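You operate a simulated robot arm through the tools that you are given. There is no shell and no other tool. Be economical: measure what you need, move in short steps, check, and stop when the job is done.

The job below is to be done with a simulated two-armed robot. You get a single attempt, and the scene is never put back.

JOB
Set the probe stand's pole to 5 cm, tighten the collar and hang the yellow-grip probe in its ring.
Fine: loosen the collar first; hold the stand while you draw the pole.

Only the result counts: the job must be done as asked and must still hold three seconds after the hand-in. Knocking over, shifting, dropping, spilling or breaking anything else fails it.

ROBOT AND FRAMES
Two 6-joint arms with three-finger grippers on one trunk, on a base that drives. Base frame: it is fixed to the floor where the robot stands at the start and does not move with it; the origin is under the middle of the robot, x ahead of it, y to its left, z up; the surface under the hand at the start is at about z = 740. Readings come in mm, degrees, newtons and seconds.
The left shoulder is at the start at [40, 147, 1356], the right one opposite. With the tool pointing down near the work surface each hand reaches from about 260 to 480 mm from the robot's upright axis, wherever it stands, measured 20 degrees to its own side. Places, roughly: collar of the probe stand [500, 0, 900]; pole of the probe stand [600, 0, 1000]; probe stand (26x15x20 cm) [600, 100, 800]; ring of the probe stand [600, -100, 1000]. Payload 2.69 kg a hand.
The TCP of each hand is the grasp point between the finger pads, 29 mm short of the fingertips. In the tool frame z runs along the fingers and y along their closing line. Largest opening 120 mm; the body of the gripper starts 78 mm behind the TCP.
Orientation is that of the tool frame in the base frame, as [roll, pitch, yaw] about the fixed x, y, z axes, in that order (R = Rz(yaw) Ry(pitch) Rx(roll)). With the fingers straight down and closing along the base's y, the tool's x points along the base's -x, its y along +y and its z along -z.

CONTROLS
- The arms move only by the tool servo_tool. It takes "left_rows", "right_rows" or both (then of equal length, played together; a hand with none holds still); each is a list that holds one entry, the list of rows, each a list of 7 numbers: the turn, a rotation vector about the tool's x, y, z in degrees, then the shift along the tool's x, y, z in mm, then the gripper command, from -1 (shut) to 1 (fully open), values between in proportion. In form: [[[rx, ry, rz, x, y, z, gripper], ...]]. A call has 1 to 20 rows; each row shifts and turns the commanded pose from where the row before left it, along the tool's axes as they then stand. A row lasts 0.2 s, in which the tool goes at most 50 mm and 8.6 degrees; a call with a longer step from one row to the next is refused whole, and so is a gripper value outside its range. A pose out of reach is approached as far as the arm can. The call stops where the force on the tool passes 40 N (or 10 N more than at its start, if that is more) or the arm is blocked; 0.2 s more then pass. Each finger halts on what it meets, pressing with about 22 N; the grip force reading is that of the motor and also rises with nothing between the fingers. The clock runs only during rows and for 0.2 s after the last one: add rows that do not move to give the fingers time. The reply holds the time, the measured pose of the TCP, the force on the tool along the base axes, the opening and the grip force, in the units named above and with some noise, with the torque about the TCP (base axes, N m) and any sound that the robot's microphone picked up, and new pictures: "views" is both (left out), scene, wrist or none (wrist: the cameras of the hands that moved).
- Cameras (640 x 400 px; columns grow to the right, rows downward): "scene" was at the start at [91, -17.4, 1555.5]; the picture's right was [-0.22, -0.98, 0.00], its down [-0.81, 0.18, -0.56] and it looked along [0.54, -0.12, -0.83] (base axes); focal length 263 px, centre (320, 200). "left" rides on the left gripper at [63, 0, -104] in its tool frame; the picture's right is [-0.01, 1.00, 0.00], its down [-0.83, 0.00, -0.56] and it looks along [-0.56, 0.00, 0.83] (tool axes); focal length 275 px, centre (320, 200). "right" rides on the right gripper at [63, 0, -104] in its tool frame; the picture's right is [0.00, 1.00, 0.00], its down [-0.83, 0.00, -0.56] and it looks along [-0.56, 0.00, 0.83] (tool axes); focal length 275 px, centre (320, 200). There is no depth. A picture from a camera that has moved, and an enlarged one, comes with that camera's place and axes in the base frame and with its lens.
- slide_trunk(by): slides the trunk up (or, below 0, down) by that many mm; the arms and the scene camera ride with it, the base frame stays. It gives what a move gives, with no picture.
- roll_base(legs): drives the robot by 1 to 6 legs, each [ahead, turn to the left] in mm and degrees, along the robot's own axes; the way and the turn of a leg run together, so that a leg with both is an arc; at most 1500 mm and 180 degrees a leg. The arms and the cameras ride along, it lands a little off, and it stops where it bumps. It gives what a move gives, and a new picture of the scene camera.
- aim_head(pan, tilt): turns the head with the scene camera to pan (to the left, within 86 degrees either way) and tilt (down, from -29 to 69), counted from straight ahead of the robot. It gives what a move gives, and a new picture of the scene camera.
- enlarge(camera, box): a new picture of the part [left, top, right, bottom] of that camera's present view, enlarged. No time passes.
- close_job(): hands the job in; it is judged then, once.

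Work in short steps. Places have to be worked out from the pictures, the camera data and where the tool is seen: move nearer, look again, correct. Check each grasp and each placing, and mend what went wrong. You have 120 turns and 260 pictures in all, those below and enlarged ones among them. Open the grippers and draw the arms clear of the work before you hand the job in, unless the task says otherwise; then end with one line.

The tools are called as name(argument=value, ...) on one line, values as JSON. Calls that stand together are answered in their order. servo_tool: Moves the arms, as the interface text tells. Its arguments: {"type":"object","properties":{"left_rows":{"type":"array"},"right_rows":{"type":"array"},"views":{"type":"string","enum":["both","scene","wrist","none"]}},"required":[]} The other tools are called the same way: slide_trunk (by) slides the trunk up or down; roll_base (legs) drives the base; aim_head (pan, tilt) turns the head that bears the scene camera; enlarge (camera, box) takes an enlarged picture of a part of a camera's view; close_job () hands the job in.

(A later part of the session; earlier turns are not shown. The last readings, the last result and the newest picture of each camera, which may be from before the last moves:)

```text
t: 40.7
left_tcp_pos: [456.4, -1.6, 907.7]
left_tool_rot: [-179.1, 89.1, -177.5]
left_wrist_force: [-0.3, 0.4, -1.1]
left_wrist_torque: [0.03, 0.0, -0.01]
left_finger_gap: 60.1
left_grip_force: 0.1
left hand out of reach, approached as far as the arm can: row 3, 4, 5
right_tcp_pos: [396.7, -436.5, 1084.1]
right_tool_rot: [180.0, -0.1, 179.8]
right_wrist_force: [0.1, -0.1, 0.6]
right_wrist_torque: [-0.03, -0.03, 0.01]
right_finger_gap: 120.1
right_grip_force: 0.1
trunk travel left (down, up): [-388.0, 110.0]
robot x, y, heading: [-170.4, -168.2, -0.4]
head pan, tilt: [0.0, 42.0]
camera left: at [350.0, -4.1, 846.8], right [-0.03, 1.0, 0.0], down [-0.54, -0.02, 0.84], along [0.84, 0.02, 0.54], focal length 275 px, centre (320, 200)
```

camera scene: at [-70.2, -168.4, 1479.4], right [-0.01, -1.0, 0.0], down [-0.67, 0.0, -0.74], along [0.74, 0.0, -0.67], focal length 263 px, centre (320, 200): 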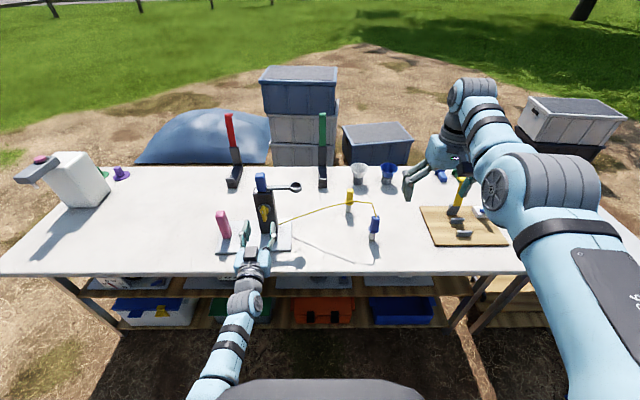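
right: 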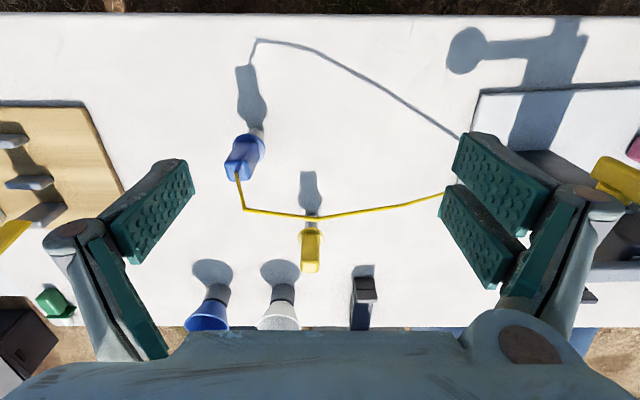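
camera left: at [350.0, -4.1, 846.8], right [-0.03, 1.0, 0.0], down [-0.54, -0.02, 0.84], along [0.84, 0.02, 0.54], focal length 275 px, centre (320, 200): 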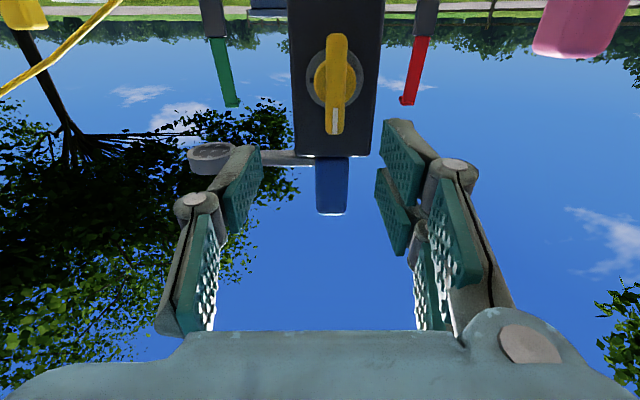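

Downward is limited for the arm, so I use the trunk: lower by 28 mm, and centre in y.

slide_trunk(by=-28)

servo_tool(left_rows=[[[0, 0, 0, 0, 7, 5, 0], [0, 0, 0, 0, 7, 5, 0], [0, 0, 0, 0, 0, 0, 0]]], views="wrist")

```text
t: 41.5
left_tcp_pos: [456.0, -1.3, 879.9]
left_tool_rot: [179.6, 89.1, -178.7]
left_wrist_force: [0.4, 0.5, -0.4]
left_wrist_torque: [-0.01, 0.04, -0.01]
left_finger_gap: 60.1
left_grip_force: 0.0
right_tcp_pos: [397.5, -435.6, 1054.3]
right_tool_rot: [-179.9, -0.1, 180.0]
right_wrist_force: [-0.3, -0.6, -0.2]
right_wrist_torque: [-0.01, -0.02, 0.02]
right_finger_gap: 120.1
right_grip_force: 0.0
trunk travel left (down, up): [-360.0, 138.0]
robot x, y, heading: [-173.1, -166.9, -0.4]
head pan, tilt: [0.0, 42.0]
```

```text
t: 42.3
left_tcp_pos: [465.4, 13.4, 880.4]
left_tool_rot: [179.4, 88.8, -178.3]
left_wrist_force: [0.0, -0.5, -0.2]
left_wrist_torque: [0.03, 0.0, 0.0]
left_finger_gap: 60.2
left_grip_force: 0.1
right_tcp_pos: [396.1, -435.5, 1054.5]
right_tool_rot: [-180.0, -0.1, 179.9]
right_wrist_force: [0.1, 0.0, 0.1]
right_wrist_torque: [0.0, -0.01, 0.01]
right_finger_gap: 120.1
right_grip_force: 0.1
trunk travel left (down, up): [-360.0, 138.0]
robot x, y, heading: [-171.5, -164.1, -0.4]
head pan, tilt: [0.0, 42.0]
camera left: at [358.3, 8.5, 820.2], right [-0.04, 1.0, 0.0], down [-0.54, -0.03, 0.84], along [0.84, 0.03, 0.54], focal length 275 px, centre (320, 200)
```

left: 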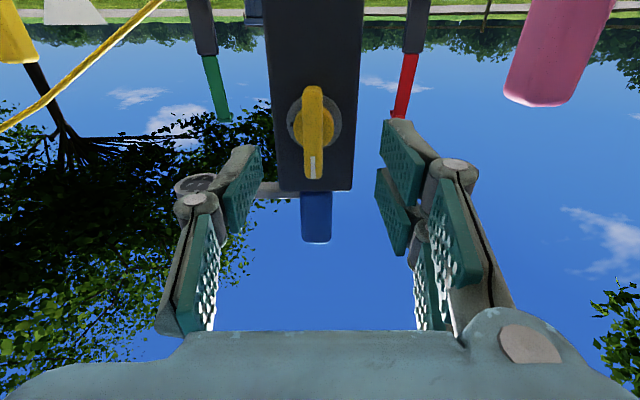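

Motion is now as commanded. I correct a 2° yaw and advance 25 mm.

servo_tool(left_rows=[[[2.4, -1, 0, 0, 0, 0, 0], [0, 0, 0, 0, -1, 13, 0], [0, 0, 0, 0, 0, 12, 0], [0, 0, 0, 0, 0, 0, 0]]], views="wrist")

```text
t: 43.3
left_tcp_pos: [485.1, 10.9, 885.8]
left_tool_rot: [179.3, 88.5, -178.1]
left_wrist_force: [1.2, 0.5, 1.1]
left_wrist_torque: [0.03, 0.02, -0.02]
left_finger_gap: 60.1
left_grip_force: 0.1
left hand out of reach, approached as far as the arm can: row 1, 3
right_tcp_pos: [395.3, -437.1, 1054.7]
right_tool_rot: [180.0, -0.2, 180.0]
right_wrist_force: [0.7, 0.2, 0.7]
right_wrist_torque: [0.03, 0.01, -0.03]
right_finger_gap: 120.2
right_grip_force: 0.1
trunk travel left (down, up): [-360.0, 138.0]
robot x, y, heading: [-168.0, -166.4, -0.2]
head pan, tilt: [0.0, 42.0]
camera left: at [378.6, 5.3, 825.6], right [-0.05, 1.0, 0.0], down [-0.53, -0.03, 0.84], along [0.84, 0.04, 0.53], focal length 275 px, centre (320, 200)
```

left: 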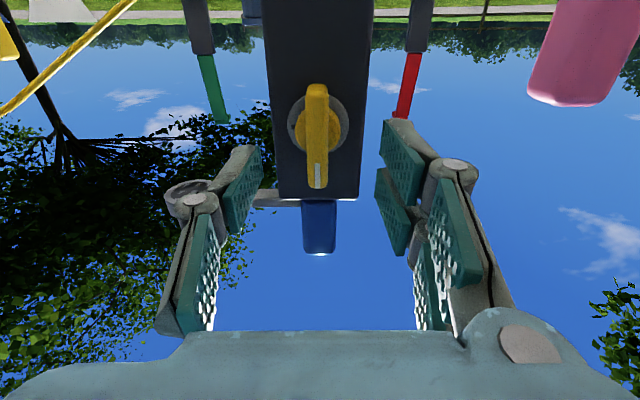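

The limit matches a wrist singularity shell. I'll repeat the route that worked earlier: back off, pitch the tool down ~45°, raise it relative to the shoulder, then level it there.

roll_base(legs=[[-150, 0]])

servo_tool(left_rows=[[[0, 7.8, 0, 0, 0, 0, 0], [0, 7.8, 0, 0, 0, 0, 0], [0, 7.8, 0, 0, 0, 0, 0], [0, 7.8, 0, 0, 0, 0, 0], [0, 7.8, 0, 0, 0, 0, 0], [0, 7.8, 0, 0, 0, 0, 0], [0, 0, 0, 0, 0, 0, 0]]], views="none")

```text
t: 44.6
left_tcp_pos: [338.0, 12.5, 883.7]
left_tool_rot: [178.9, 88.3, -178.4]
left_wrist_force: [0.6, 0.1, 0.0]
left_wrist_torque: [0.01, 0.0, 0.01]
left_finger_gap: 60.2
left_grip_force: 0.1
right_tcp_pos: [249.5, -435.5, 1053.4]
right_tool_rot: [180.0, -0.2, 179.9]
right_wrist_force: [0.3, -0.3, 0.6]
right_wrist_torque: [0.01, 0.02, 0.0]
right_finger_gap: 120.0
right_grip_force: 0.0
trunk travel left (down, up): [-360.0, 138.0]
robot x, y, heading: [-320.3, -165.6, -0.2]
head pan, tilt: [0.0, 42.0]
camera scene: at [-212.3, -167.6, 1450.7], right [0.0, -1.0, 0.0], down [-0.67, 0.0, -0.74], along [0.74, 0.0, -0.67], focal length 263 px, centre (320, 200)
```

scene: 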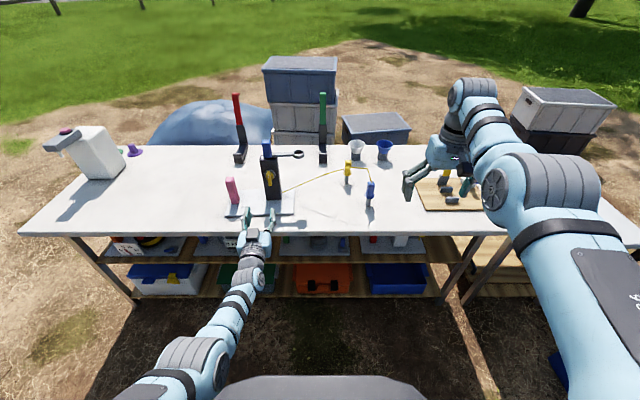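

```text
t: 46.2
left_tcp_pos: [336.9, 40.0, 889.1]
left_tool_rot: [177.1, 66.0, -173.0]
left_wrist_force: [-0.6, 1.0, 0.1]
left_wrist_torque: [0.01, -0.05, -0.03]
left_finger_gap: 60.1
left_grip_force: 0.0
left hand out of reach, approached as far as the arm can: row 1, 2, 3, 4, 5
right_tcp_pos: [248.3, -435.2, 1054.9]
right_tool_rot: [180.0, -0.1, -179.9]
right_wrist_force: [-0.3, 0.6, -0.1]
right_wrist_torque: [0.03, 0.0, -0.05]
right_finger_gap: 119.9
right_grip_force: 0.0
trunk travel left (down, up): [-360.0, 138.0]
robot x, y, heading: [-320.5, -167.5, -0.2]
head pan, tilt: [0.0, 42.0]
```

Partly pitched. I raise the hand relative to the shoulder and keep pitching down.

servo_tool(left_rows=[[[0, 0, 0, -22, 0, -10, 0], [0, 0, 0, -22, 0, -10, 0], [0, 0, 0, -22, 0, -10, 0], [0, 0, 0, -22, 0, -10, 0], [0, 7, 0, 0, 0, 0, 0], [0, 7, 0, 0, 0, 0, 0], [0, 7, 0, 0, 0, 0, 0], [0, 0, 0, 0, 0, 0, 0]]], views="none")

```text
t: 48.0
left_tcp_pos: [336.9, 37.9, 986.7]
left_tool_rot: [178.4, 44.9, -171.5]
left_wrist_force: [-0.9, 0.6, -0.4]
left_wrist_torque: [0.01, 0.02, -0.05]
left_finger_gap: 59.9
left_grip_force: 0.0
right_tcp_pos: [247.8, -434.7, 1054.7]
right_tool_rot: [-180.0, -0.1, -180.0]
right_wrist_force: [0.0, 0.5, -0.1]
right_wrist_torque: [-0.01, 0.0, -0.02]
right_finger_gap: 119.9
right_grip_force: 0.0
trunk travel left (down, up): [-360.0, 138.0]
robot x, y, heading: [-324.8, -162.6, -0.0]
head pan, tilt: [0.0, 42.0]
```

All in reach. Now I level the tool here (6 rows).

servo_tool(left_rows=[[[1.6, -7.5, 0.45, 0, 0, 0, 0], [1.6, -7.5, 0.45, 0, 0, 0, 0], [1.6, -7.5, 0.45, 0, 0, 0, 0], [1.6, -7.5, 0.45, 0, 0, 0, 0], [1.6, -7.5, 0.45, 0, 0, 0, 0], [1.6, -7.5, 0.45, 0, 0, 0, 0], [0, 0, 0, 0, 0, 0, 0]]], views="scene")

```text
t: 49.6
left_tcp_pos: [336.8, 37.9, 985.5]
left_tool_rot: [26.6, 89.8, 26.6]
left_wrist_force: [0.0, -0.2, 0.1]
left_wrist_torque: [0.05, 0.02, -0.02]
left_finger_gap: 59.8
left_grip_force: 0.1
right_tcp_pos: [248.0, -435.5, 1054.2]
right_tool_rot: [180.0, -0.1, -180.0]
right_wrist_force: [-0.1, 0.3, -0.9]
right_wrist_torque: [-0.01, 0.0, 0.0]
right_finger_gap: 120.2
right_grip_force: 0.1
trunk travel left (down, up): [-360.0, 138.0]
robot x, y, heading: [-318.4, -166.9, -0.4]
head pan, tilt: [0.0, 42.0]
camera scene: at [-215.3, -167.6, 1450.9], right [0.0, -1.0, 0.0], down [-0.67, 0.0, -0.74], along [0.74, 0.0, -0.67], focal length 263 px, centre (320, 200)
```

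scene: 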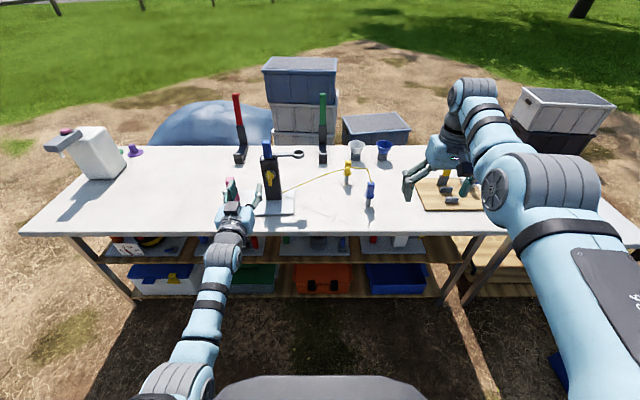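

Levelled exactly, in reach. I shift to y=12 and slightly up/back to stay clear of the singular shell, then lower the trunk to bring the hand to z≈880.

servo_tool(left_rows=[[[0, 0, 0, -5, -13, -8, 0], [0, 0, 0, -5, -12, -8, 0], [0, 0, 0, 0, 0, 0, 0]]], views="none")

slide_trunk(by=-116)

roll_base(legs=[[130, 0]])

```text
t: 50.4
left_tcp_pos: [319.2, 12.0, 996.1]
left_tool_rot: [44.8, 89.9, 44.7]
left_wrist_force: [0.0, 0.0, 0.1]
left_wrist_torque: [0.03, -0.01, 0.02]
left_finger_gap: 59.8
left_grip_force: 0.0
right_tcp_pos: [249.4, -434.8, 1055.1]
right_tool_rot: [180.0, -0.1, -179.9]
right_wrist_force: [0.4, 0.5, -0.1]
right_wrist_torque: [0.01, 0.01, -0.03]
right_finger_gap: 120.1
right_grip_force: 0.1
trunk travel left (down, up): [-360.0, 138.0]
robot x, y, heading: [-324.9, -164.9, -0.1]
head pan, tilt: [0.0, 42.0]
```

```text
t: 51.9
left_tcp_pos: [319.2, 11.5, 881.3]
left_tool_rot: [28.2, 90.0, 28.0]
left_wrist_force: [-0.5, 0.3, 0.4]
left_wrist_torque: [0.0, -0.02, -0.03]
left_finger_gap: 59.9
left_grip_force: 0.0
right_tcp_pos: [247.1, -434.5, 939.4]
right_tool_rot: [180.0, -0.1, 180.0]
right_wrist_force: [-1.0, -0.1, -1.2]
right_wrist_torque: [0.0, -0.01, 0.02]
right_finger_gap: 119.8
right_grip_force: 0.1
trunk travel left (down, up): [-244.0, 254.0]
robot x, y, heading: [-319.8, -166.8, -0.3]
head pan, tilt: [0.0, 42.0]
```

```text
t: 53.2
left_tcp_pos: [449.2, 9.6, 882.5]
left_tool_rot: [13.0, 90.0, 12.9]
left_wrist_force: [0.2, -0.8, 0.7]
left_wrist_torque: [0.01, 0.0, 0.01]
left_finger_gap: 59.8
left_grip_force: 0.2
right_tcp_pos: [376.9, -437.3, 941.3]
right_tool_rot: [-180.0, 0.0, 179.8]
right_wrist_force: [-1.7, -1.1, -0.3]
right_wrist_torque: [-0.01, 0.01, 0.0]
right_finger_gap: 119.9
right_grip_force: 0.0
trunk travel left (down, up): [-244.0, 254.0]
robot x, y, heading: [-188.8, -165.5, -0.5]
head pan, tilt: [0.0, 42.0]
camera scene: at [-87.0, -168.3, 1336.0], right [-0.01, -1.0, 0.0], down [-0.67, 0.0, -0.74], along [0.74, 0.0, -0.67], focal length 263 px, centre (320, 200)
```

scene: 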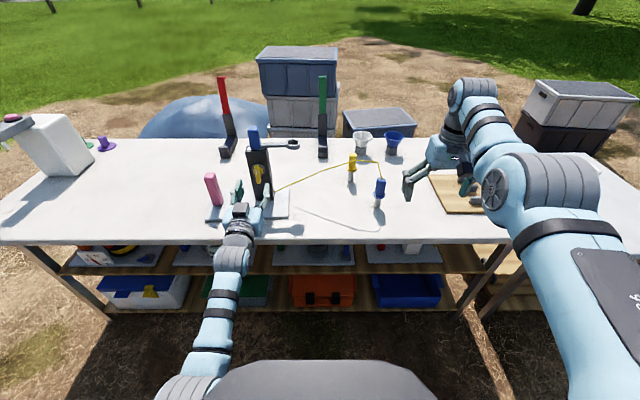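

Square and in place. I check the wrist picture after a small forward step of 25 mm.

servo_tool(left_rows=[[[0, 0, 0, 2, 1, 13, 0], [0, 0, 0, 0, 1, 12, 0], [0, 0, 0, 0, 0, 0, 0]]], views="wrist")

enlarge(camera="scene", box=[200, 110, 310, 220])

```text
t: 54.0
left_tcp_pos: [475.7, 12.3, 878.7]
left_tool_rot: [68.9, 89.9, 68.7]
left_wrist_force: [1.0, -0.5, 0.1]
left_wrist_torque: [0.02, 0.0, -0.01]
left_finger_gap: 59.9
left_grip_force: 0.1
right_tcp_pos: [376.8, -437.1, 938.9]
right_tool_rot: [179.9, -0.1, 179.7]
right_wrist_force: [0.1, -0.7, 0.9]
right_wrist_torque: [-0.03, 0.02, -0.02]
right_finger_gap: 120.1
right_grip_force: 0.2
trunk travel left (down, up): [-244.0, 254.0]
robot x, y, heading: [-191.3, -162.1, -0.3]
head pan, tilt: [0.0, 42.0]
camera left: at [370.9, 13.1, 815.7], right [0.0, 1.0, 0.01], down [-0.56, 0.0, 0.83], along [0.83, -0.01, 0.56], focal length 275 px, centre (320, 200)
```

left: 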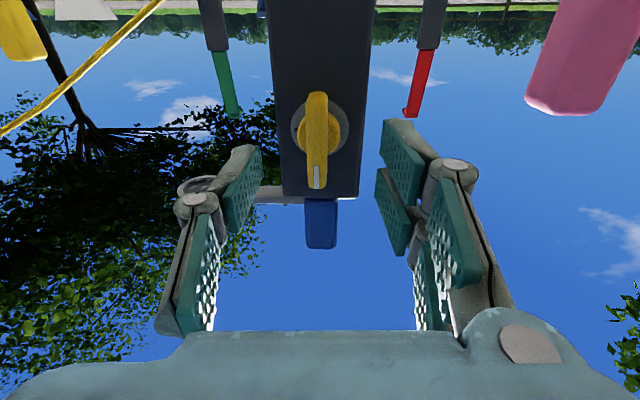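

```text
3.64 times, centred on (255, 165) of scene
camera zoom: at [-85.5, -168.4, 1335.9], right [-0.01, -1.0, 0.0], down [-0.67, 0.0, -0.74], along [0.74, 0.0, -0.67], focal length 956 px, centre (556, 327)
```

zoom: 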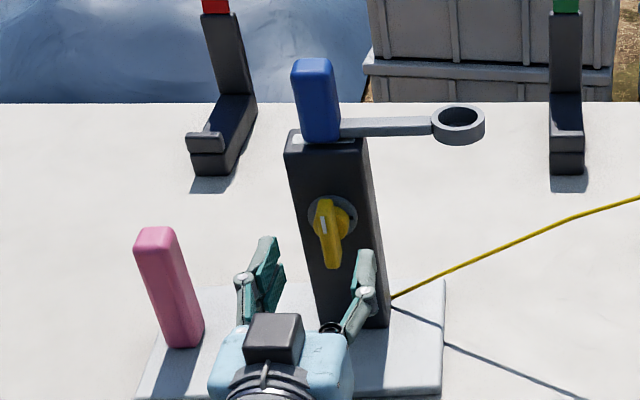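

Bar is centred at y≈11, z≈878. I advance 38 mm and close on it.

servo_tool(left_rows=[[[0, 0, 0, 0, -1, 13, -0.3], [0, 0, 0, 0, 0, 13, -0.3], [0, 0, 0, 0, 0, 12, -0.3], [0, 0, 0, 0, 0, 0, -0.3], [0, 0, 0, 0, 0, 0, -1], [0, 0, 0, 0, 0, 0, -1], [0, 0, 0, 0, 0, 0, -1]]], views="both")

```text
t: 55.6
left_tcp_pos: [506.0, 12.3, 878.9]
left_tool_rot: [24.7, 90.0, 24.7]
left_wrist_force: [-0.3, 0.4, 0.0]
left_wrist_torque: [0.0, 0.04, 0.14]
left_finger_gap: 11.7
left_grip_force: 22.7
left hand out of reach, approached as far as the arm can: row 3
right_tcp_pos: [377.8, -436.6, 939.8]
right_tool_rot: [-180.0, -0.2, 179.8]
right_wrist_force: [0.8, -0.1, 0.2]
right_wrist_torque: [0.0, -0.02, 0.0]
right_finger_gap: 120.1
right_grip_force: 0.0
trunk travel left (down, up): [-244.0, 254.0]
robot x, y, heading: [-192.6, -164.9, -0.8]
head pan, tilt: [0.0, 42.0]
camera scene: at [-85.6, -168.4, 1335.9], right [-0.01, -1.0, 0.0], down [-0.67, 0.0, -0.74], along [0.74, 0.0, -0.67], focal length 263 px, centre (320, 200)
camera left: at [400.7, 11.9, 815.9], right [0.0, 1.0, 0.01], down [-0.56, 0.0, 0.83], along [0.83, 0.0, 0.56], focal length 275 px, centre (320, 200)
```

scene: 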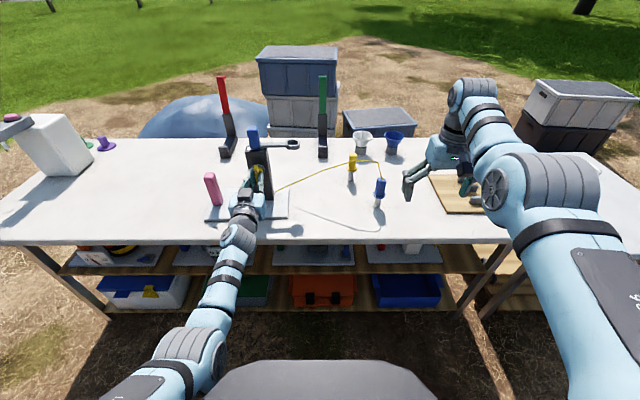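
left: 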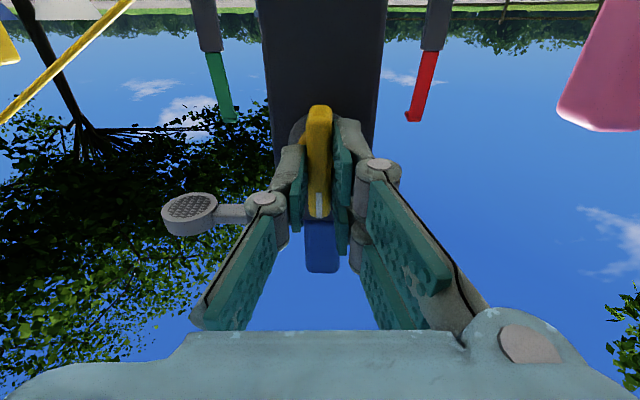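

Gripped at 11.7 mm. I turn the knob counter-clockwise (as seen from the robot) by 32° and watch torque.

servo_tool(left_rows=[[[0, 0, -8, 0, 0, 0, -1], [0, 0, -8, 0, 0, 0, -1], [0, 0, -8, 0, 0, 0, -1], [0, 0, -8, 0, 0, 0, -1], [0, 0, 0, 0, 0, 0, -1]]], views="wrist")

```text
t: 56.8
left_tcp_pos: [504.2, 12.2, 879.6]
left_tool_rot: [-90.1, 57.8, -90.1]
left_wrist_force: [-0.7, 1.5, 0.4]
left_wrist_torque: [0.75, -0.2, 0.27]
left_finger_gap: 28.1
left_grip_force: 21.4
right_tcp_pos: [377.4, -436.3, 939.6]
right_tool_rot: [180.0, -0.1, 179.8]
right_wrist_force: [-0.3, 0.3, -0.8]
right_wrist_torque: [0.02, 0.03, 0.0]
right_finger_gap: 120.1
right_grip_force: 0.0
trunk travel left (down, up): [-244.0, 254.0]
robot x, y, heading: [-187.3, -164.9, -0.4]
head pan, tilt: [0.0, 42.0]
camera left: at [399.8, -21.2, 826.1], right [0.0, 0.85, -0.53], down [-0.55, 0.44, 0.71], along [0.83, 0.29, 0.47], focal length 275 px, centre (320, 200)
```

left: 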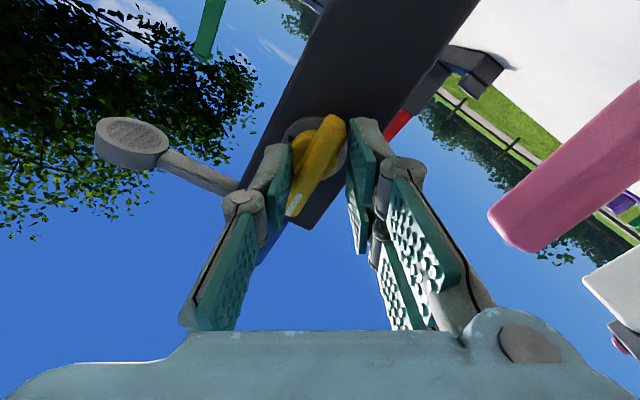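

The bar did not follow (fingers spread to 28 mm). I turn back and try the other direction.

servo_tool(left_rows=[[[0, 0, 8, 0, 0, 0, -1], [0, 0, 8, 0, 0, 0, -1], [0, 0, 8, 0, 0, 0, -1], [0, 0, 8, 0, 0, 0, -1], [0, 0, 8, 0, 0, 0, -1], [0, 0, 8, 0, 0, 0, -1], [0, 0, 8, 0, 0, 0, -1], [0, 0, 0, 0, 0, 0, -1]]], views="wrist")

```text
t: 58.6
left_tcp_pos: [504.6, 11.7, 878.9]
left_tool_rot: [90.0, 65.9, 89.8]
left_wrist_force: [-0.5, 0.1, -3.3]
left_wrist_torque: [0.03, 0.2, 0.06]
left_finger_gap: 11.6
left_grip_force: 21.8
right_tcp_pos: [378.2, -435.8, 939.8]
right_tool_rot: [180.0, 0.0, 179.8]
right_wrist_force: [0.1, -1.4, -0.4]
right_wrist_torque: [-0.02, -0.01, 0.01]
right_finger_gap: 120.2
right_grip_force: 0.0
trunk travel left (down, up): [-244.0, 254.0]
robot x, y, heading: [-189.7, -164.0, -0.6]
head pan, tilt: [0.0, 42.0]
camera left: at [400.7, 38.3, 821.9], right [0.0, 0.91, 0.41], down [-0.56, -0.34, 0.76], along [0.83, -0.23, 0.51], focal length 275 px, centre (320, 200)
```

left: 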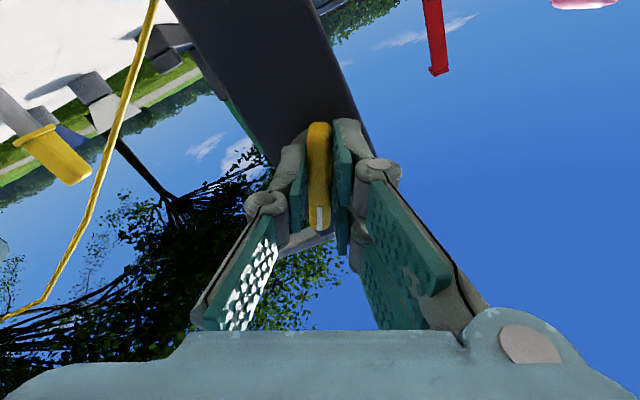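

The bar follows clockwise with low torque – that's loosening. I continue to ~90°.

servo_tool(left_rows=[[[0, 0, 8, 0, 0, 0, -1], [0, 0, 8, 0, 0, 0, -1], [0, 0, 8, 0, 0, 0, -1], [0, 0, 8, 0, 0, 0, -1], [0, 0, 8, 0, 0, 0, -1], [0, 0, 8, 0, 0, 0, -1], [0, 0, 8, 0, 0, 0, -1], [0, 0, 8, 0, 0, 0, -1], [0, 0, 0, 0, 0, 0, -1]]], views="both")

```text
t: 60.6
left_tcp_pos: [505.1, 12.0, 878.9]
left_tool_rot: [89.9, 1.9, 89.8]
left_wrist_force: [-0.2, 1.1, 1.3]
left_wrist_torque: [-0.01, 0.0, 0.02]
left_finger_gap: 11.9
left_grip_force: 22.2
right_tcp_pos: [377.0, -435.8, 939.7]
right_tool_rot: [-180.0, -0.2, 179.9]
right_wrist_force: [-0.9, 0.1, -0.1]
right_wrist_torque: [0.0, -0.02, -0.01]
right_finger_gap: 119.9
right_grip_force: 0.1
trunk travel left (down, up): [-244.0, 254.0]
robot x, y, heading: [-192.3, -166.1, -0.4]
head pan, tilt: [0.0, 42.0]
camera scene: at [-85.7, -168.2, 1335.9], right [-0.01, -1.0, 0.0], down [-0.67, 0.0, -0.74], along [0.74, 0.0, -0.67], focal length 263 px, centre (320, 200)
camera left: at [401.0, 75.0, 878.0], right [0.0, 0.03, 1.0], down [-0.56, -0.83, 0.02], along [0.83, -0.56, 0.02], focal length 275 px, centre (320, 200)
```

scene: 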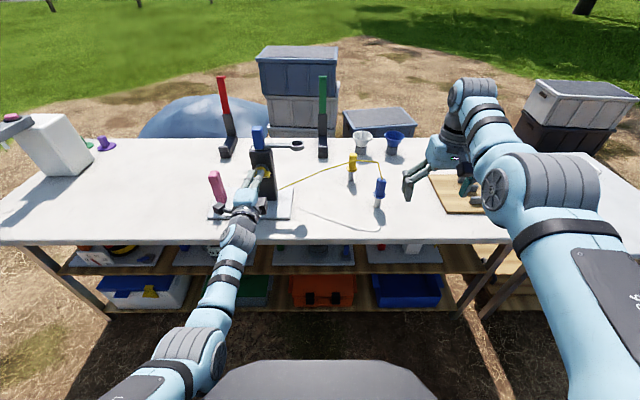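
left: 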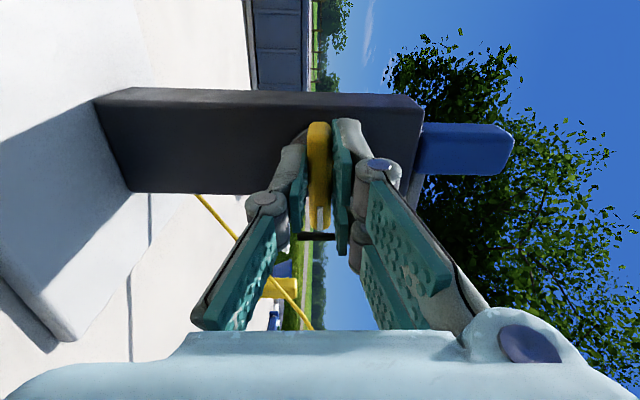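

The knob has turned ~88° freely, so the collar should be loose. I release it and back straight off, then roll the tool level again, keeping this arm configuration for gripping the blue pole grip.

servo_tool(left_rows=[[[0, 0, 0, 0, 0, 0, -0.2], [0, 0, 0, 0, 0, 0, -0.2], [0, 0, 0, 0, 0, -15, -0.2], [0, 0, 0, 0, 0, -20, -0.2], [0, 0, 0, 0, 0, -20, -0.2], [0, 0, -8, 0, 0, 0, -0.2], [0, 0, -8, 0, 0, 0, -0.2], [0, 0, -8, 0, 0, 0, -0.2], [0, 0, -8, 0, 0, 0, -0.2], [0, 0, -8, 0, 0, 0, -0.2], [0, 0, -8, 0, 0, 0, -0.2], [0, 0, -8, 0, 0, 0, -0.2], [0, 0, -8, 0, 0, 0, -0.2], [0, 0, -8, 0, 0, 0, -0.2], [0, 0, -8, 0, 0, 0, -0.2], [0, 0, -8, 0, 0, 0, -0.2], [0, 0, 0, 0, 0, 0, -0.2]]], views="wrist")

enlarge(camera="scene", box=[200, 110, 310, 220])

```text
t: 64.2
left_tcp_pos: [450.8, 11.9, 879.8]
left_tool_rot: [-73.2, 90.0, -73.4]
left_wrist_force: [0.2, -0.1, 0.1]
left_wrist_torque: [0.02, -0.03, 0.02]
left_finger_gap: 48.2
left_grip_force: 0.0
right_tcp_pos: [377.6, -436.3, 939.9]
right_tool_rot: [179.9, -0.1, 179.8]
right_wrist_force: [-0.6, -0.7, 0.0]
right_wrist_torque: [-0.03, -0.01, 0.02]
right_finger_gap: 120.2
right_grip_force: 0.0
trunk travel left (down, up): [-244.0, 254.0]
robot x, y, heading: [-195.1, -165.4, -0.4]
head pan, tilt: [0.0, 42.0]
camera left: at [345.3, 12.3, 816.7], right [0.0, 1.0, 0.0], down [-0.56, 0.0, 0.83], along [0.83, -0.01, 0.56], focal length 275 px, centre (320, 200)
```

left: 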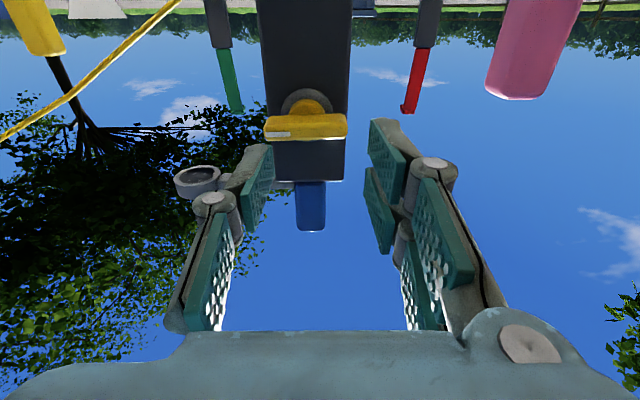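

```text
3.64 times, centred on (255, 165) of scene
camera zoom: at [-85.6, -168.4, 1335.9], right [-0.01, -1.0, 0.0], down [-0.67, 0.0, -0.74], along [0.74, 0.0, -0.67], focal length 956 px, centre (556, 327)
```

zoom: 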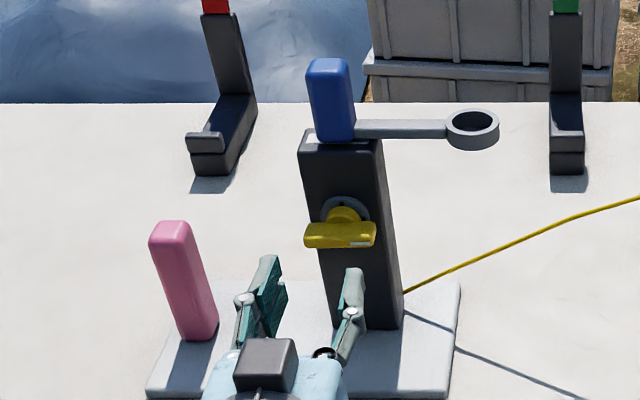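

The stand got nudged ~12 mm toward −y while turning (post centre now y≈0). I align to y≈−1, raise the trunk 107 mm and drive in towards the blue grip.

servo_tool(left_rows=[[[0, 0, 0, 0, -7, 0, 0.2], [0, 0, 0, 0, -6, 0, 0.2], [0, 0, 0, 0, 0, 0, 0.2]]], views="none")

slide_trunk(by=107)

roll_base(legs=[[60, 0]])

enlarge(camera="left", box=[0, 0, 640, 400])

```text
t: 65.0
left_tcp_pos: [449.6, 0.4, 878.1]
left_tool_rot: [40.9, 90.0, 40.6]
left_wrist_force: [0.7, 0.1, 0.0]
left_wrist_torque: [0.02, -0.02, -0.01]
left_finger_gap: 71.9
left_grip_force: 0.0
right_tcp_pos: [377.6, -436.5, 940.3]
right_tool_rot: [-180.0, -0.2, 179.8]
right_wrist_force: [-0.2, -0.2, 0.6]
right_wrist_torque: [0.01, 0.0, -0.03]
right_finger_gap: 120.0
right_grip_force: 0.1
trunk travel left (down, up): [-244.0, 254.0]
robot x, y, heading: [-192.3, -162.0, -0.3]
head pan, tilt: [0.0, 42.0]
```

```text
t: 66.4
left_tcp_pos: [450.4, 0.5, 986.8]
left_tool_rot: [-94.4, 90.0, -94.5]
left_wrist_force: [-0.7, 0.3, 0.3]
left_wrist_torque: [0.01, -0.01, -0.02]
left_finger_gap: 72.0
left_grip_force: 0.1
right_tcp_pos: [377.1, -436.2, 1046.5]
right_tool_rot: [180.0, -0.1, 179.9]
right_wrist_force: [-0.3, -0.3, 0.3]
right_wrist_torque: [0.0, -0.01, 0.01]
right_finger_gap: 120.0
right_grip_force: 0.0
trunk travel left (down, up): [-351.0, 147.0]
robot x, y, heading: [-189.4, -165.1, -0.4]
head pan, tilt: [0.0, 42.0]
```

```text
t: 67.3
left_tcp_pos: [496.9, -0.5, 992.7]
left_tool_rot: [0.6, 89.3, 0.4]
left_wrist_force: [-0.3, 0.7, 0.3]
left_wrist_torque: [0.0, 0.0, 0.0]
left_finger_gap: 72.0
left_grip_force: 0.1
right_tcp_pos: [425.9, -438.2, 1053.8]
right_tool_rot: [-180.0, 0.7, 179.7]
right_wrist_force: [-1.3, -0.3, 0.6]
right_wrist_torque: [0.04, -0.22, -0.01]
right_finger_gap: 120.1
right_grip_force: 0.0
trunk travel left (down, up): [-351.0, 147.0]
robot x, y, heading: [-133.0, -166.0, -0.4]
head pan, tilt: [0.0, 42.0]
camera scene: at [-40.9, -168.7, 1442.9], right [-0.01, -1.0, 0.0], down [-0.66, 0.0, -0.75], along [0.75, 0.0, -0.66], focal length 263 px, centre (320, 200)
```

scene: 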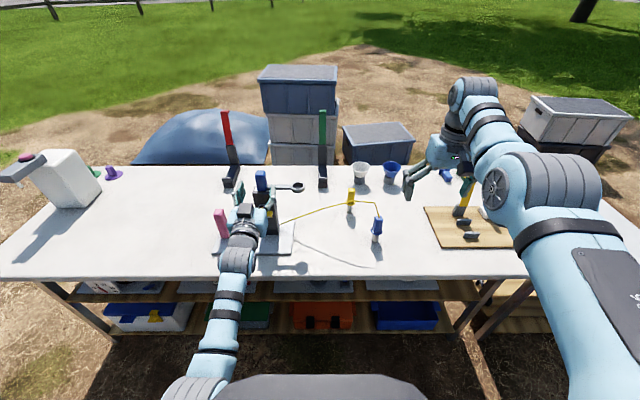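

```text
1.00 times, centred on (320, 200) of left (not enlarged: the box is as wide or as high as the picture)
camera zoom: at [393.7, -0.8, 929.0], right [0.0, 1.0, 0.0], down [-0.57, 0.0, 0.82], along [0.82, -0.01, 0.57], focal length 275 px, centre (320, 200)
```

zoom: 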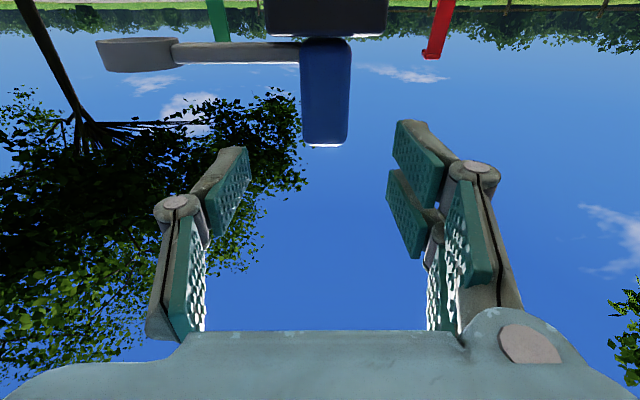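

Let me check with a still row whether the readings settle (pitch 89.3°, z raised a little).

servo_tool(left_rows=[[[0, 0, 0, 0, 0, 0, 0.2], [0, 0, 0, 0, 0, 0, 0.2]]], views="none")

```text
t: 67.9
left_tcp_pos: [504.3, -1.4, 988.8]
left_tool_rot: [2.6, 89.8, 2.5]
left_wrist_force: [-0.5, 0.2, 0.2]
left_wrist_torque: [-0.03, 0.03, 0.02]
left_finger_gap: 71.9
left_grip_force: 0.1
right_tcp_pos: [433.1, -437.8, 1048.7]
right_tool_rot: [-180.0, 0.0, 179.8]
right_wrist_force: [-0.6, 0.1, -0.6]
right_wrist_torque: [0.01, -0.04, 0.0]
right_finger_gap: 120.1
right_grip_force: 0.1
trunk travel left (down, up): [-351.0, 147.0]
robot x, y, heading: [-130.8, -171.1, -0.3]
head pan, tilt: [0.0, 42.0]
```

It was only sway. I drive 50 mm more (fingers straddle the grip), then finish with the arm.

roll_base(legs=[[50, 0]])

servo_tool(left_rows=[[[0, 0, 0, 0, 1, 12, 0.2], [0, 0, 0, 0, 1, 12, 0.2], [0, 0, 0, 0, 0, 0, 0.2]]], views="both")

```text
t: 68.8
left_tcp_pos: [545.9, -0.9, 994.2]
left_tool_rot: [-0.2, 89.3, -0.4]
left_wrist_force: [-1.0, 0.1, 0.9]
left_wrist_torque: [0.01, 0.01, 0.01]
left_finger_gap: 72.0
left_grip_force: 0.1
right_tcp_pos: [474.0, -438.5, 1053.7]
right_tool_rot: [-180.0, 0.6, 179.8]
right_wrist_force: [-1.6, -0.1, 1.3]
right_wrist_torque: [0.01, -0.13, 0.03]
right_finger_gap: 119.8
right_grip_force: 0.0
trunk travel left (down, up): [-351.0, 147.0]
robot x, y, heading: [-87.9, -167.6, -0.1]
head pan, tilt: [0.0, 42.0]
camera scene: at [8.7, -169.0, 1442.9], right [-0.01, -1.0, 0.0], down [-0.66, 0.0, -0.75], along [0.75, 0.0, -0.66], focal length 263 px, centre (320, 200)
```

scene: 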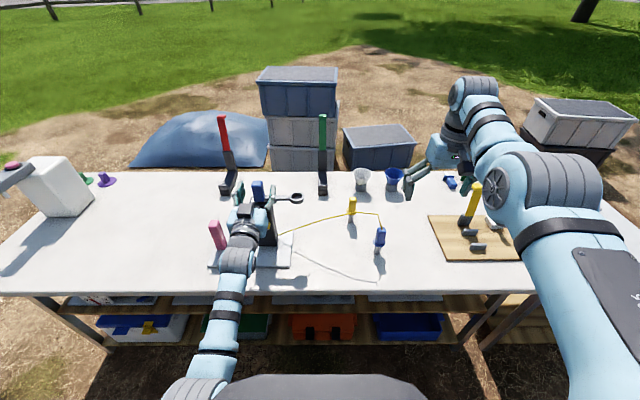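

```text
t: 69.7
left_tcp_pos: [578.2, 1.2, 986.2]
left_tool_rot: [-4.8, 89.7, -5.1]
left_wrist_force: [0.5, 0.8, -0.4]
left_wrist_torque: [-0.01, 0.01, -0.03]
left_finger_gap: 72.3
left_grip_force: 0.1
right_tcp_pos: [484.5, -438.6, 1047.9]
right_tool_rot: [179.9, 0.0, 179.8]
right_wrist_force: [-0.7, 1.0, -0.1]
right_wrist_torque: [-0.02, -0.03, -0.02]
right_finger_gap: 120.0
right_grip_force: 0.0
trunk travel left (down, up): [-351.0, 147.0]
robot x, y, heading: [-85.7, -168.5, -0.5]
head pan, tilt: [0.0, 42.0]
camera scene: at [20.9, -169.0, 1442.0], right [-0.01, -1.0, 0.0], down [-0.67, 0.0, -0.74], along [0.74, 0.0, -0.67], focal length 263 px, centre (320, 200)
camera left: at [474.0, 0.6, 923.6], right [0.0, 1.0, 0.0], down [-0.56, 0.0, 0.83], along [0.83, -0.01, 0.56], focal length 275 px, centre (320, 200)
```

scene: 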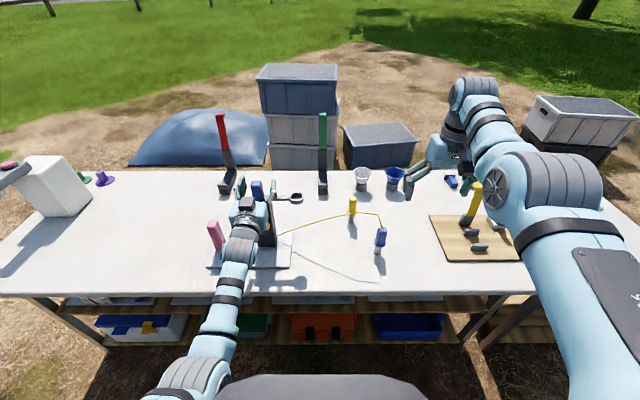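
left: 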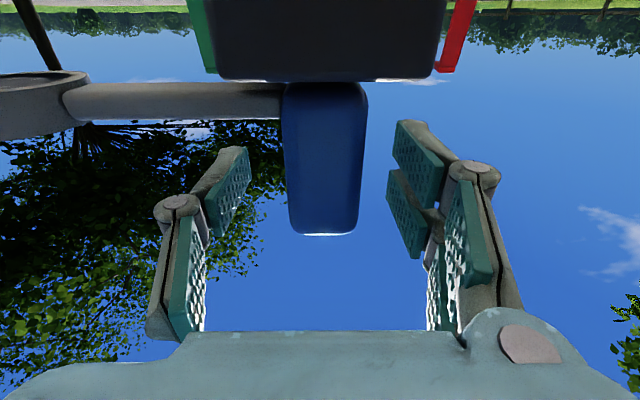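

Fingers straddle the grip. I close on it.

servo_tool(left_rows=[[[0, 0, 0, 0, 1, 0, -0.3], [0, 0, 0, 0, 0, 0, -1], [0, 0, 0, 0, 0, 0, -1], [0, 0, 0, 0, 0, 0, -1]]], views="wrist")

enlarge(camera="scene", box=[190, 150, 310, 280])

```text
t: 70.7
left_tcp_pos: [580.2, 1.4, 986.4]
left_tool_rot: [2.0, 89.8, 1.8]
left_wrist_force: [-0.7, 0.2, 0.8]
left_wrist_torque: [0.04, 0.04, 0.0]
left_finger_gap: 28.3
left_grip_force: 22.2
right_tcp_pos: [485.2, -438.6, 1048.5]
right_tool_rot: [-180.0, 0.0, 179.7]
right_wrist_force: [0.2, -0.1, -1.1]
right_wrist_torque: [-0.01, 0.0, 0.01]
right_finger_gap: 120.0
right_grip_force: 0.0
trunk travel left (down, up): [-351.0, 147.0]
robot x, y, heading: [-84.3, -165.8, -0.5]
head pan, tilt: [0.0, 42.0]
camera left: at [474.8, 1.7, 923.0], right [0.0, 1.0, 0.0], down [-0.56, 0.0, 0.83], along [0.83, -0.01, 0.56], focal length 275 px, centre (320, 200)
```

left: 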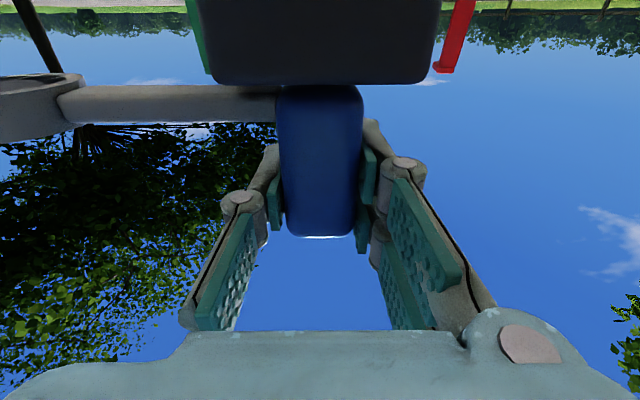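

```text
3.08 times, centred on (250, 215) of scene
camera zoom: at [22.0, -169.0, 1441.9], right [-0.01, -1.0, 0.0], down [-0.67, 0.0, -0.74], along [0.74, 0.0, -0.67], focal length 809 px, centre (535, 154)
```

zoom: 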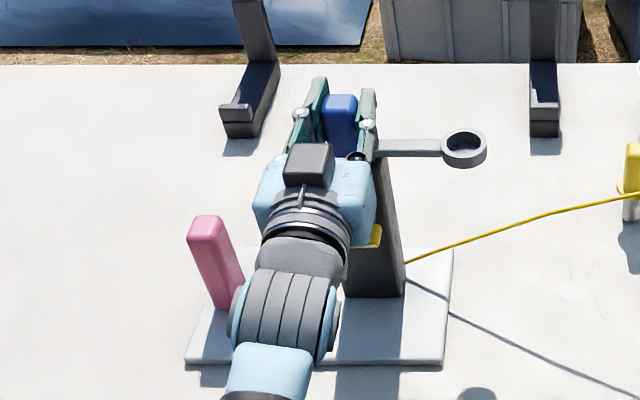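

Gripped (28 mm). I test by lifting 10 mm with the trunk.

slide_trunk(by=10)

enlarge(camera="left", box=[0, 0, 640, 400])

enlarge(camera="scene", box=[190, 150, 310, 280])

```text
t: 71.2
left_tcp_pos: [579.8, 2.3, 996.5]
left_tool_rot: [-4.2, 89.7, -4.5]
left_wrist_force: [-0.6, 0.2, -2.8]
left_wrist_torque: [-0.07, -0.03, -0.01]
left_finger_gap: 28.5
left_grip_force: 22.0
right_tcp_pos: [486.1, -437.5, 1058.7]
right_tool_rot: [-180.0, 0.0, 179.7]
right_wrist_force: [-0.6, 0.1, -0.5]
right_wrist_torque: [-0.01, -0.04, 0.01]
right_finger_gap: 120.1
right_grip_force: 0.1
trunk travel left (down, up): [-361.0, 137.0]
robot x, y, heading: [-84.4, -170.1, -0.5]
head pan, tilt: [0.0, 42.0]
```

```text
1.00 times, centred on (320, 200) of left (not enlarged: the box is as wide or as high as the picture)
camera zoom: at [474.7, 1.7, 933.0], right [0.0, 1.0, 0.0], down [-0.56, 0.0, 0.83], along [0.83, -0.01, 0.56], focal length 275 px, centre (320, 200)
```

zoom: 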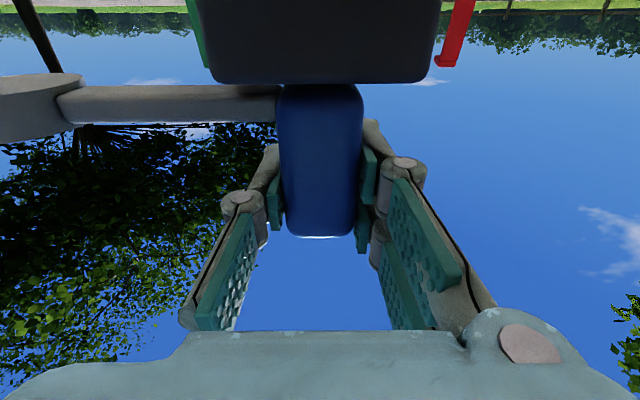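

```text
3.08 times, centred on (250, 215) of scene
camera zoom: at [21.9, -168.9, 1452.0], right [-0.01, -1.0, 0.0], down [-0.67, 0.0, -0.74], along [0.74, 0.0, -0.67], focal length 809 px, centre (535, 154)
```

zoom: 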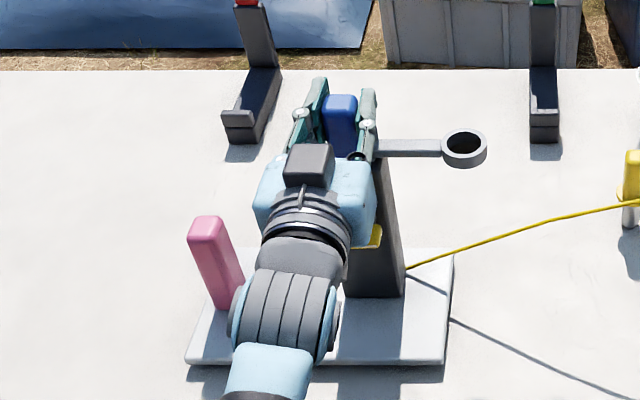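

The whole light stand lifted with the pole: pole friction holds it (good for later), but I need a second hand holding the stand. I set it down, release, and back off.

slide_trunk(by=-10)

servo_tool(left_rows=[[[0, 0, 0, 0, 0, 0, 0.1], [0, 0, 0, 0, 0, 0, 0.1], [0, 0, 0, 0, 0, 0, 0.1]]], views="none")

roll_base(legs=[[-250, 0]])

enlarge(camera="scene", box=[210, 110, 350, 230])

```text
t: 71.8
left_tcp_pos: [579.7, 0.5, 985.9]
left_tool_rot: [1.8, 89.7, 1.7]
left_wrist_force: [-1.1, 0.0, 0.5]
left_wrist_torque: [0.06, -0.05, 0.01]
left_finger_gap: 28.6
left_grip_force: 21.8
right_tcp_pos: [485.8, -438.5, 1049.4]
right_tool_rot: [-179.9, 0.0, 179.8]
right_wrist_force: [-0.1, -1.0, 0.1]
right_wrist_torque: [0.02, 0.06, -0.02]
right_finger_gap: 120.1
right_grip_force: 0.0
trunk travel left (down, up): [-351.0, 147.0]
robot x, y, heading: [-86.9, -166.0, -0.4]
head pan, tilt: [0.0, 42.0]
```

```text
t: 72.6
left_tcp_pos: [579.8, 2.0, 986.3]
left_tool_rot: [-0.2, 89.8, -0.4]
left_wrist_force: [-0.9, -0.3, -0.1]
left_wrist_torque: [0.0, 0.01, 0.0]
left_finger_gap: 65.8
left_grip_force: 0.1
right_tcp_pos: [486.5, -438.1, 1048.8]
right_tool_rot: [-180.0, 0.1, 179.8]
right_wrist_force: [-1.2, 0.7, -0.4]
right_wrist_torque: [0.0, -0.02, -0.02]
right_finger_gap: 120.1
right_grip_force: 0.1
trunk travel left (down, up): [-351.0, 147.0]
robot x, y, heading: [-83.5, -167.1, -0.5]
head pan, tilt: [0.0, 42.0]
```

```text
t: 74.4
left_tcp_pos: [331.6, 2.3, 985.5]
left_tool_rot: [1.7, 89.9, 1.4]
left_wrist_force: [0.2, 0.4, -0.3]
left_wrist_torque: [0.0, -0.01, 0.01]
left_finger_gap: 65.9
left_grip_force: 0.1
right_tcp_pos: [238.0, -437.2, 1047.7]
right_tool_rot: [179.9, -0.1, 179.7]
right_wrist_force: [-0.2, 0.3, -0.6]
right_wrist_torque: [-0.03, 0.02, 0.01]
right_finger_gap: 120.0
right_grip_force: 0.1
trunk travel left (down, up): [-351.0, 147.0]
robot x, y, heading: [-335.5, -165.0, -0.5]
head pan, tilt: [0.0, 42.0]
camera scene: at [-224.6, -167.6, 1441.7], right [-0.01, -1.0, 0.0], down [-0.67, 0.0, -0.74], along [0.74, -0.01, -0.67], focal length 263 px, centre (320, 200)
```

scene: 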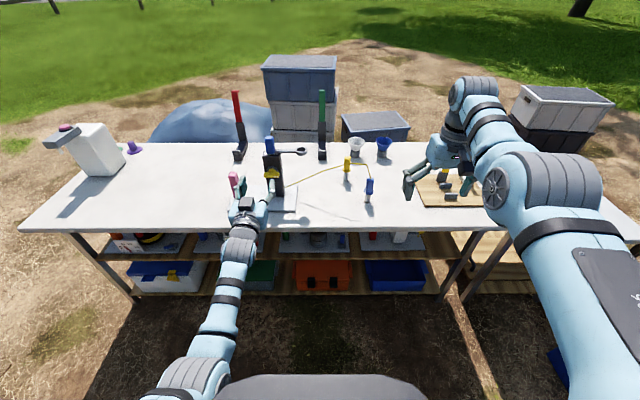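

```text
3.33 times, centred on (280, 170) of scene
camera zoom: at [-224.6, -167.6, 1441.7], right [-0.01, -1.0, 0.0], down [-0.67, 0.0, -0.74], along [0.74, -0.01, -0.67], focal length 876 px, centre (453, 300)
```

zoom: 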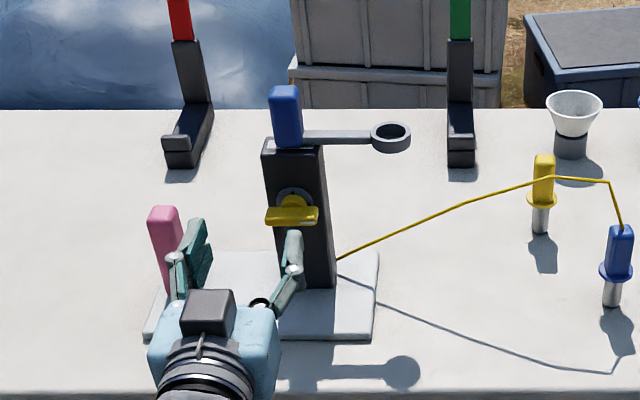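

Now an S-curve in reverse to move the robot left to y≈+75, then forward again (staying back from the stand).

roll_base(legs=[[-358, -40], [-358, 40], [700, 0]])

```text
t: 82.1
left_tcp_pos: [399.6, 207.2, 986.1]
left_tool_rot: [0.5, 89.7, -1.4]
left_wrist_force: [0.0, -0.1, -0.9]
left_wrist_torque: [0.02, 0.03, -0.01]
left_finger_gap: 66.1
left_grip_force: 0.0
right_tcp_pos: [291.2, -229.5, 1049.1]
right_tool_rot: [-179.9, 0.2, 178.1]
right_wrist_force: [0.5, 0.0, 0.0]
right_wrist_torque: [0.01, 0.0, -0.02]
right_finger_gap: 120.2
right_grip_force: 0.0
trunk travel left (down, up): [-351.0, 147.0]
robot x, y, heading: [-265.3, 59.9, -2.0]
head pan, tilt: [0.0, 42.0]
camera scene: at [-163.7, 54.0, 1442.0], right [-0.04, -1.0, 0.0], down [-0.67, 0.03, -0.74], along [0.74, -0.03, -0.67], focal length 263 px, centre (320, 200)
```

scene: 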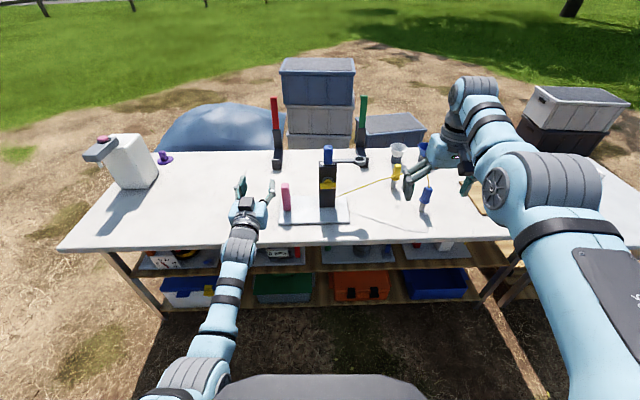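

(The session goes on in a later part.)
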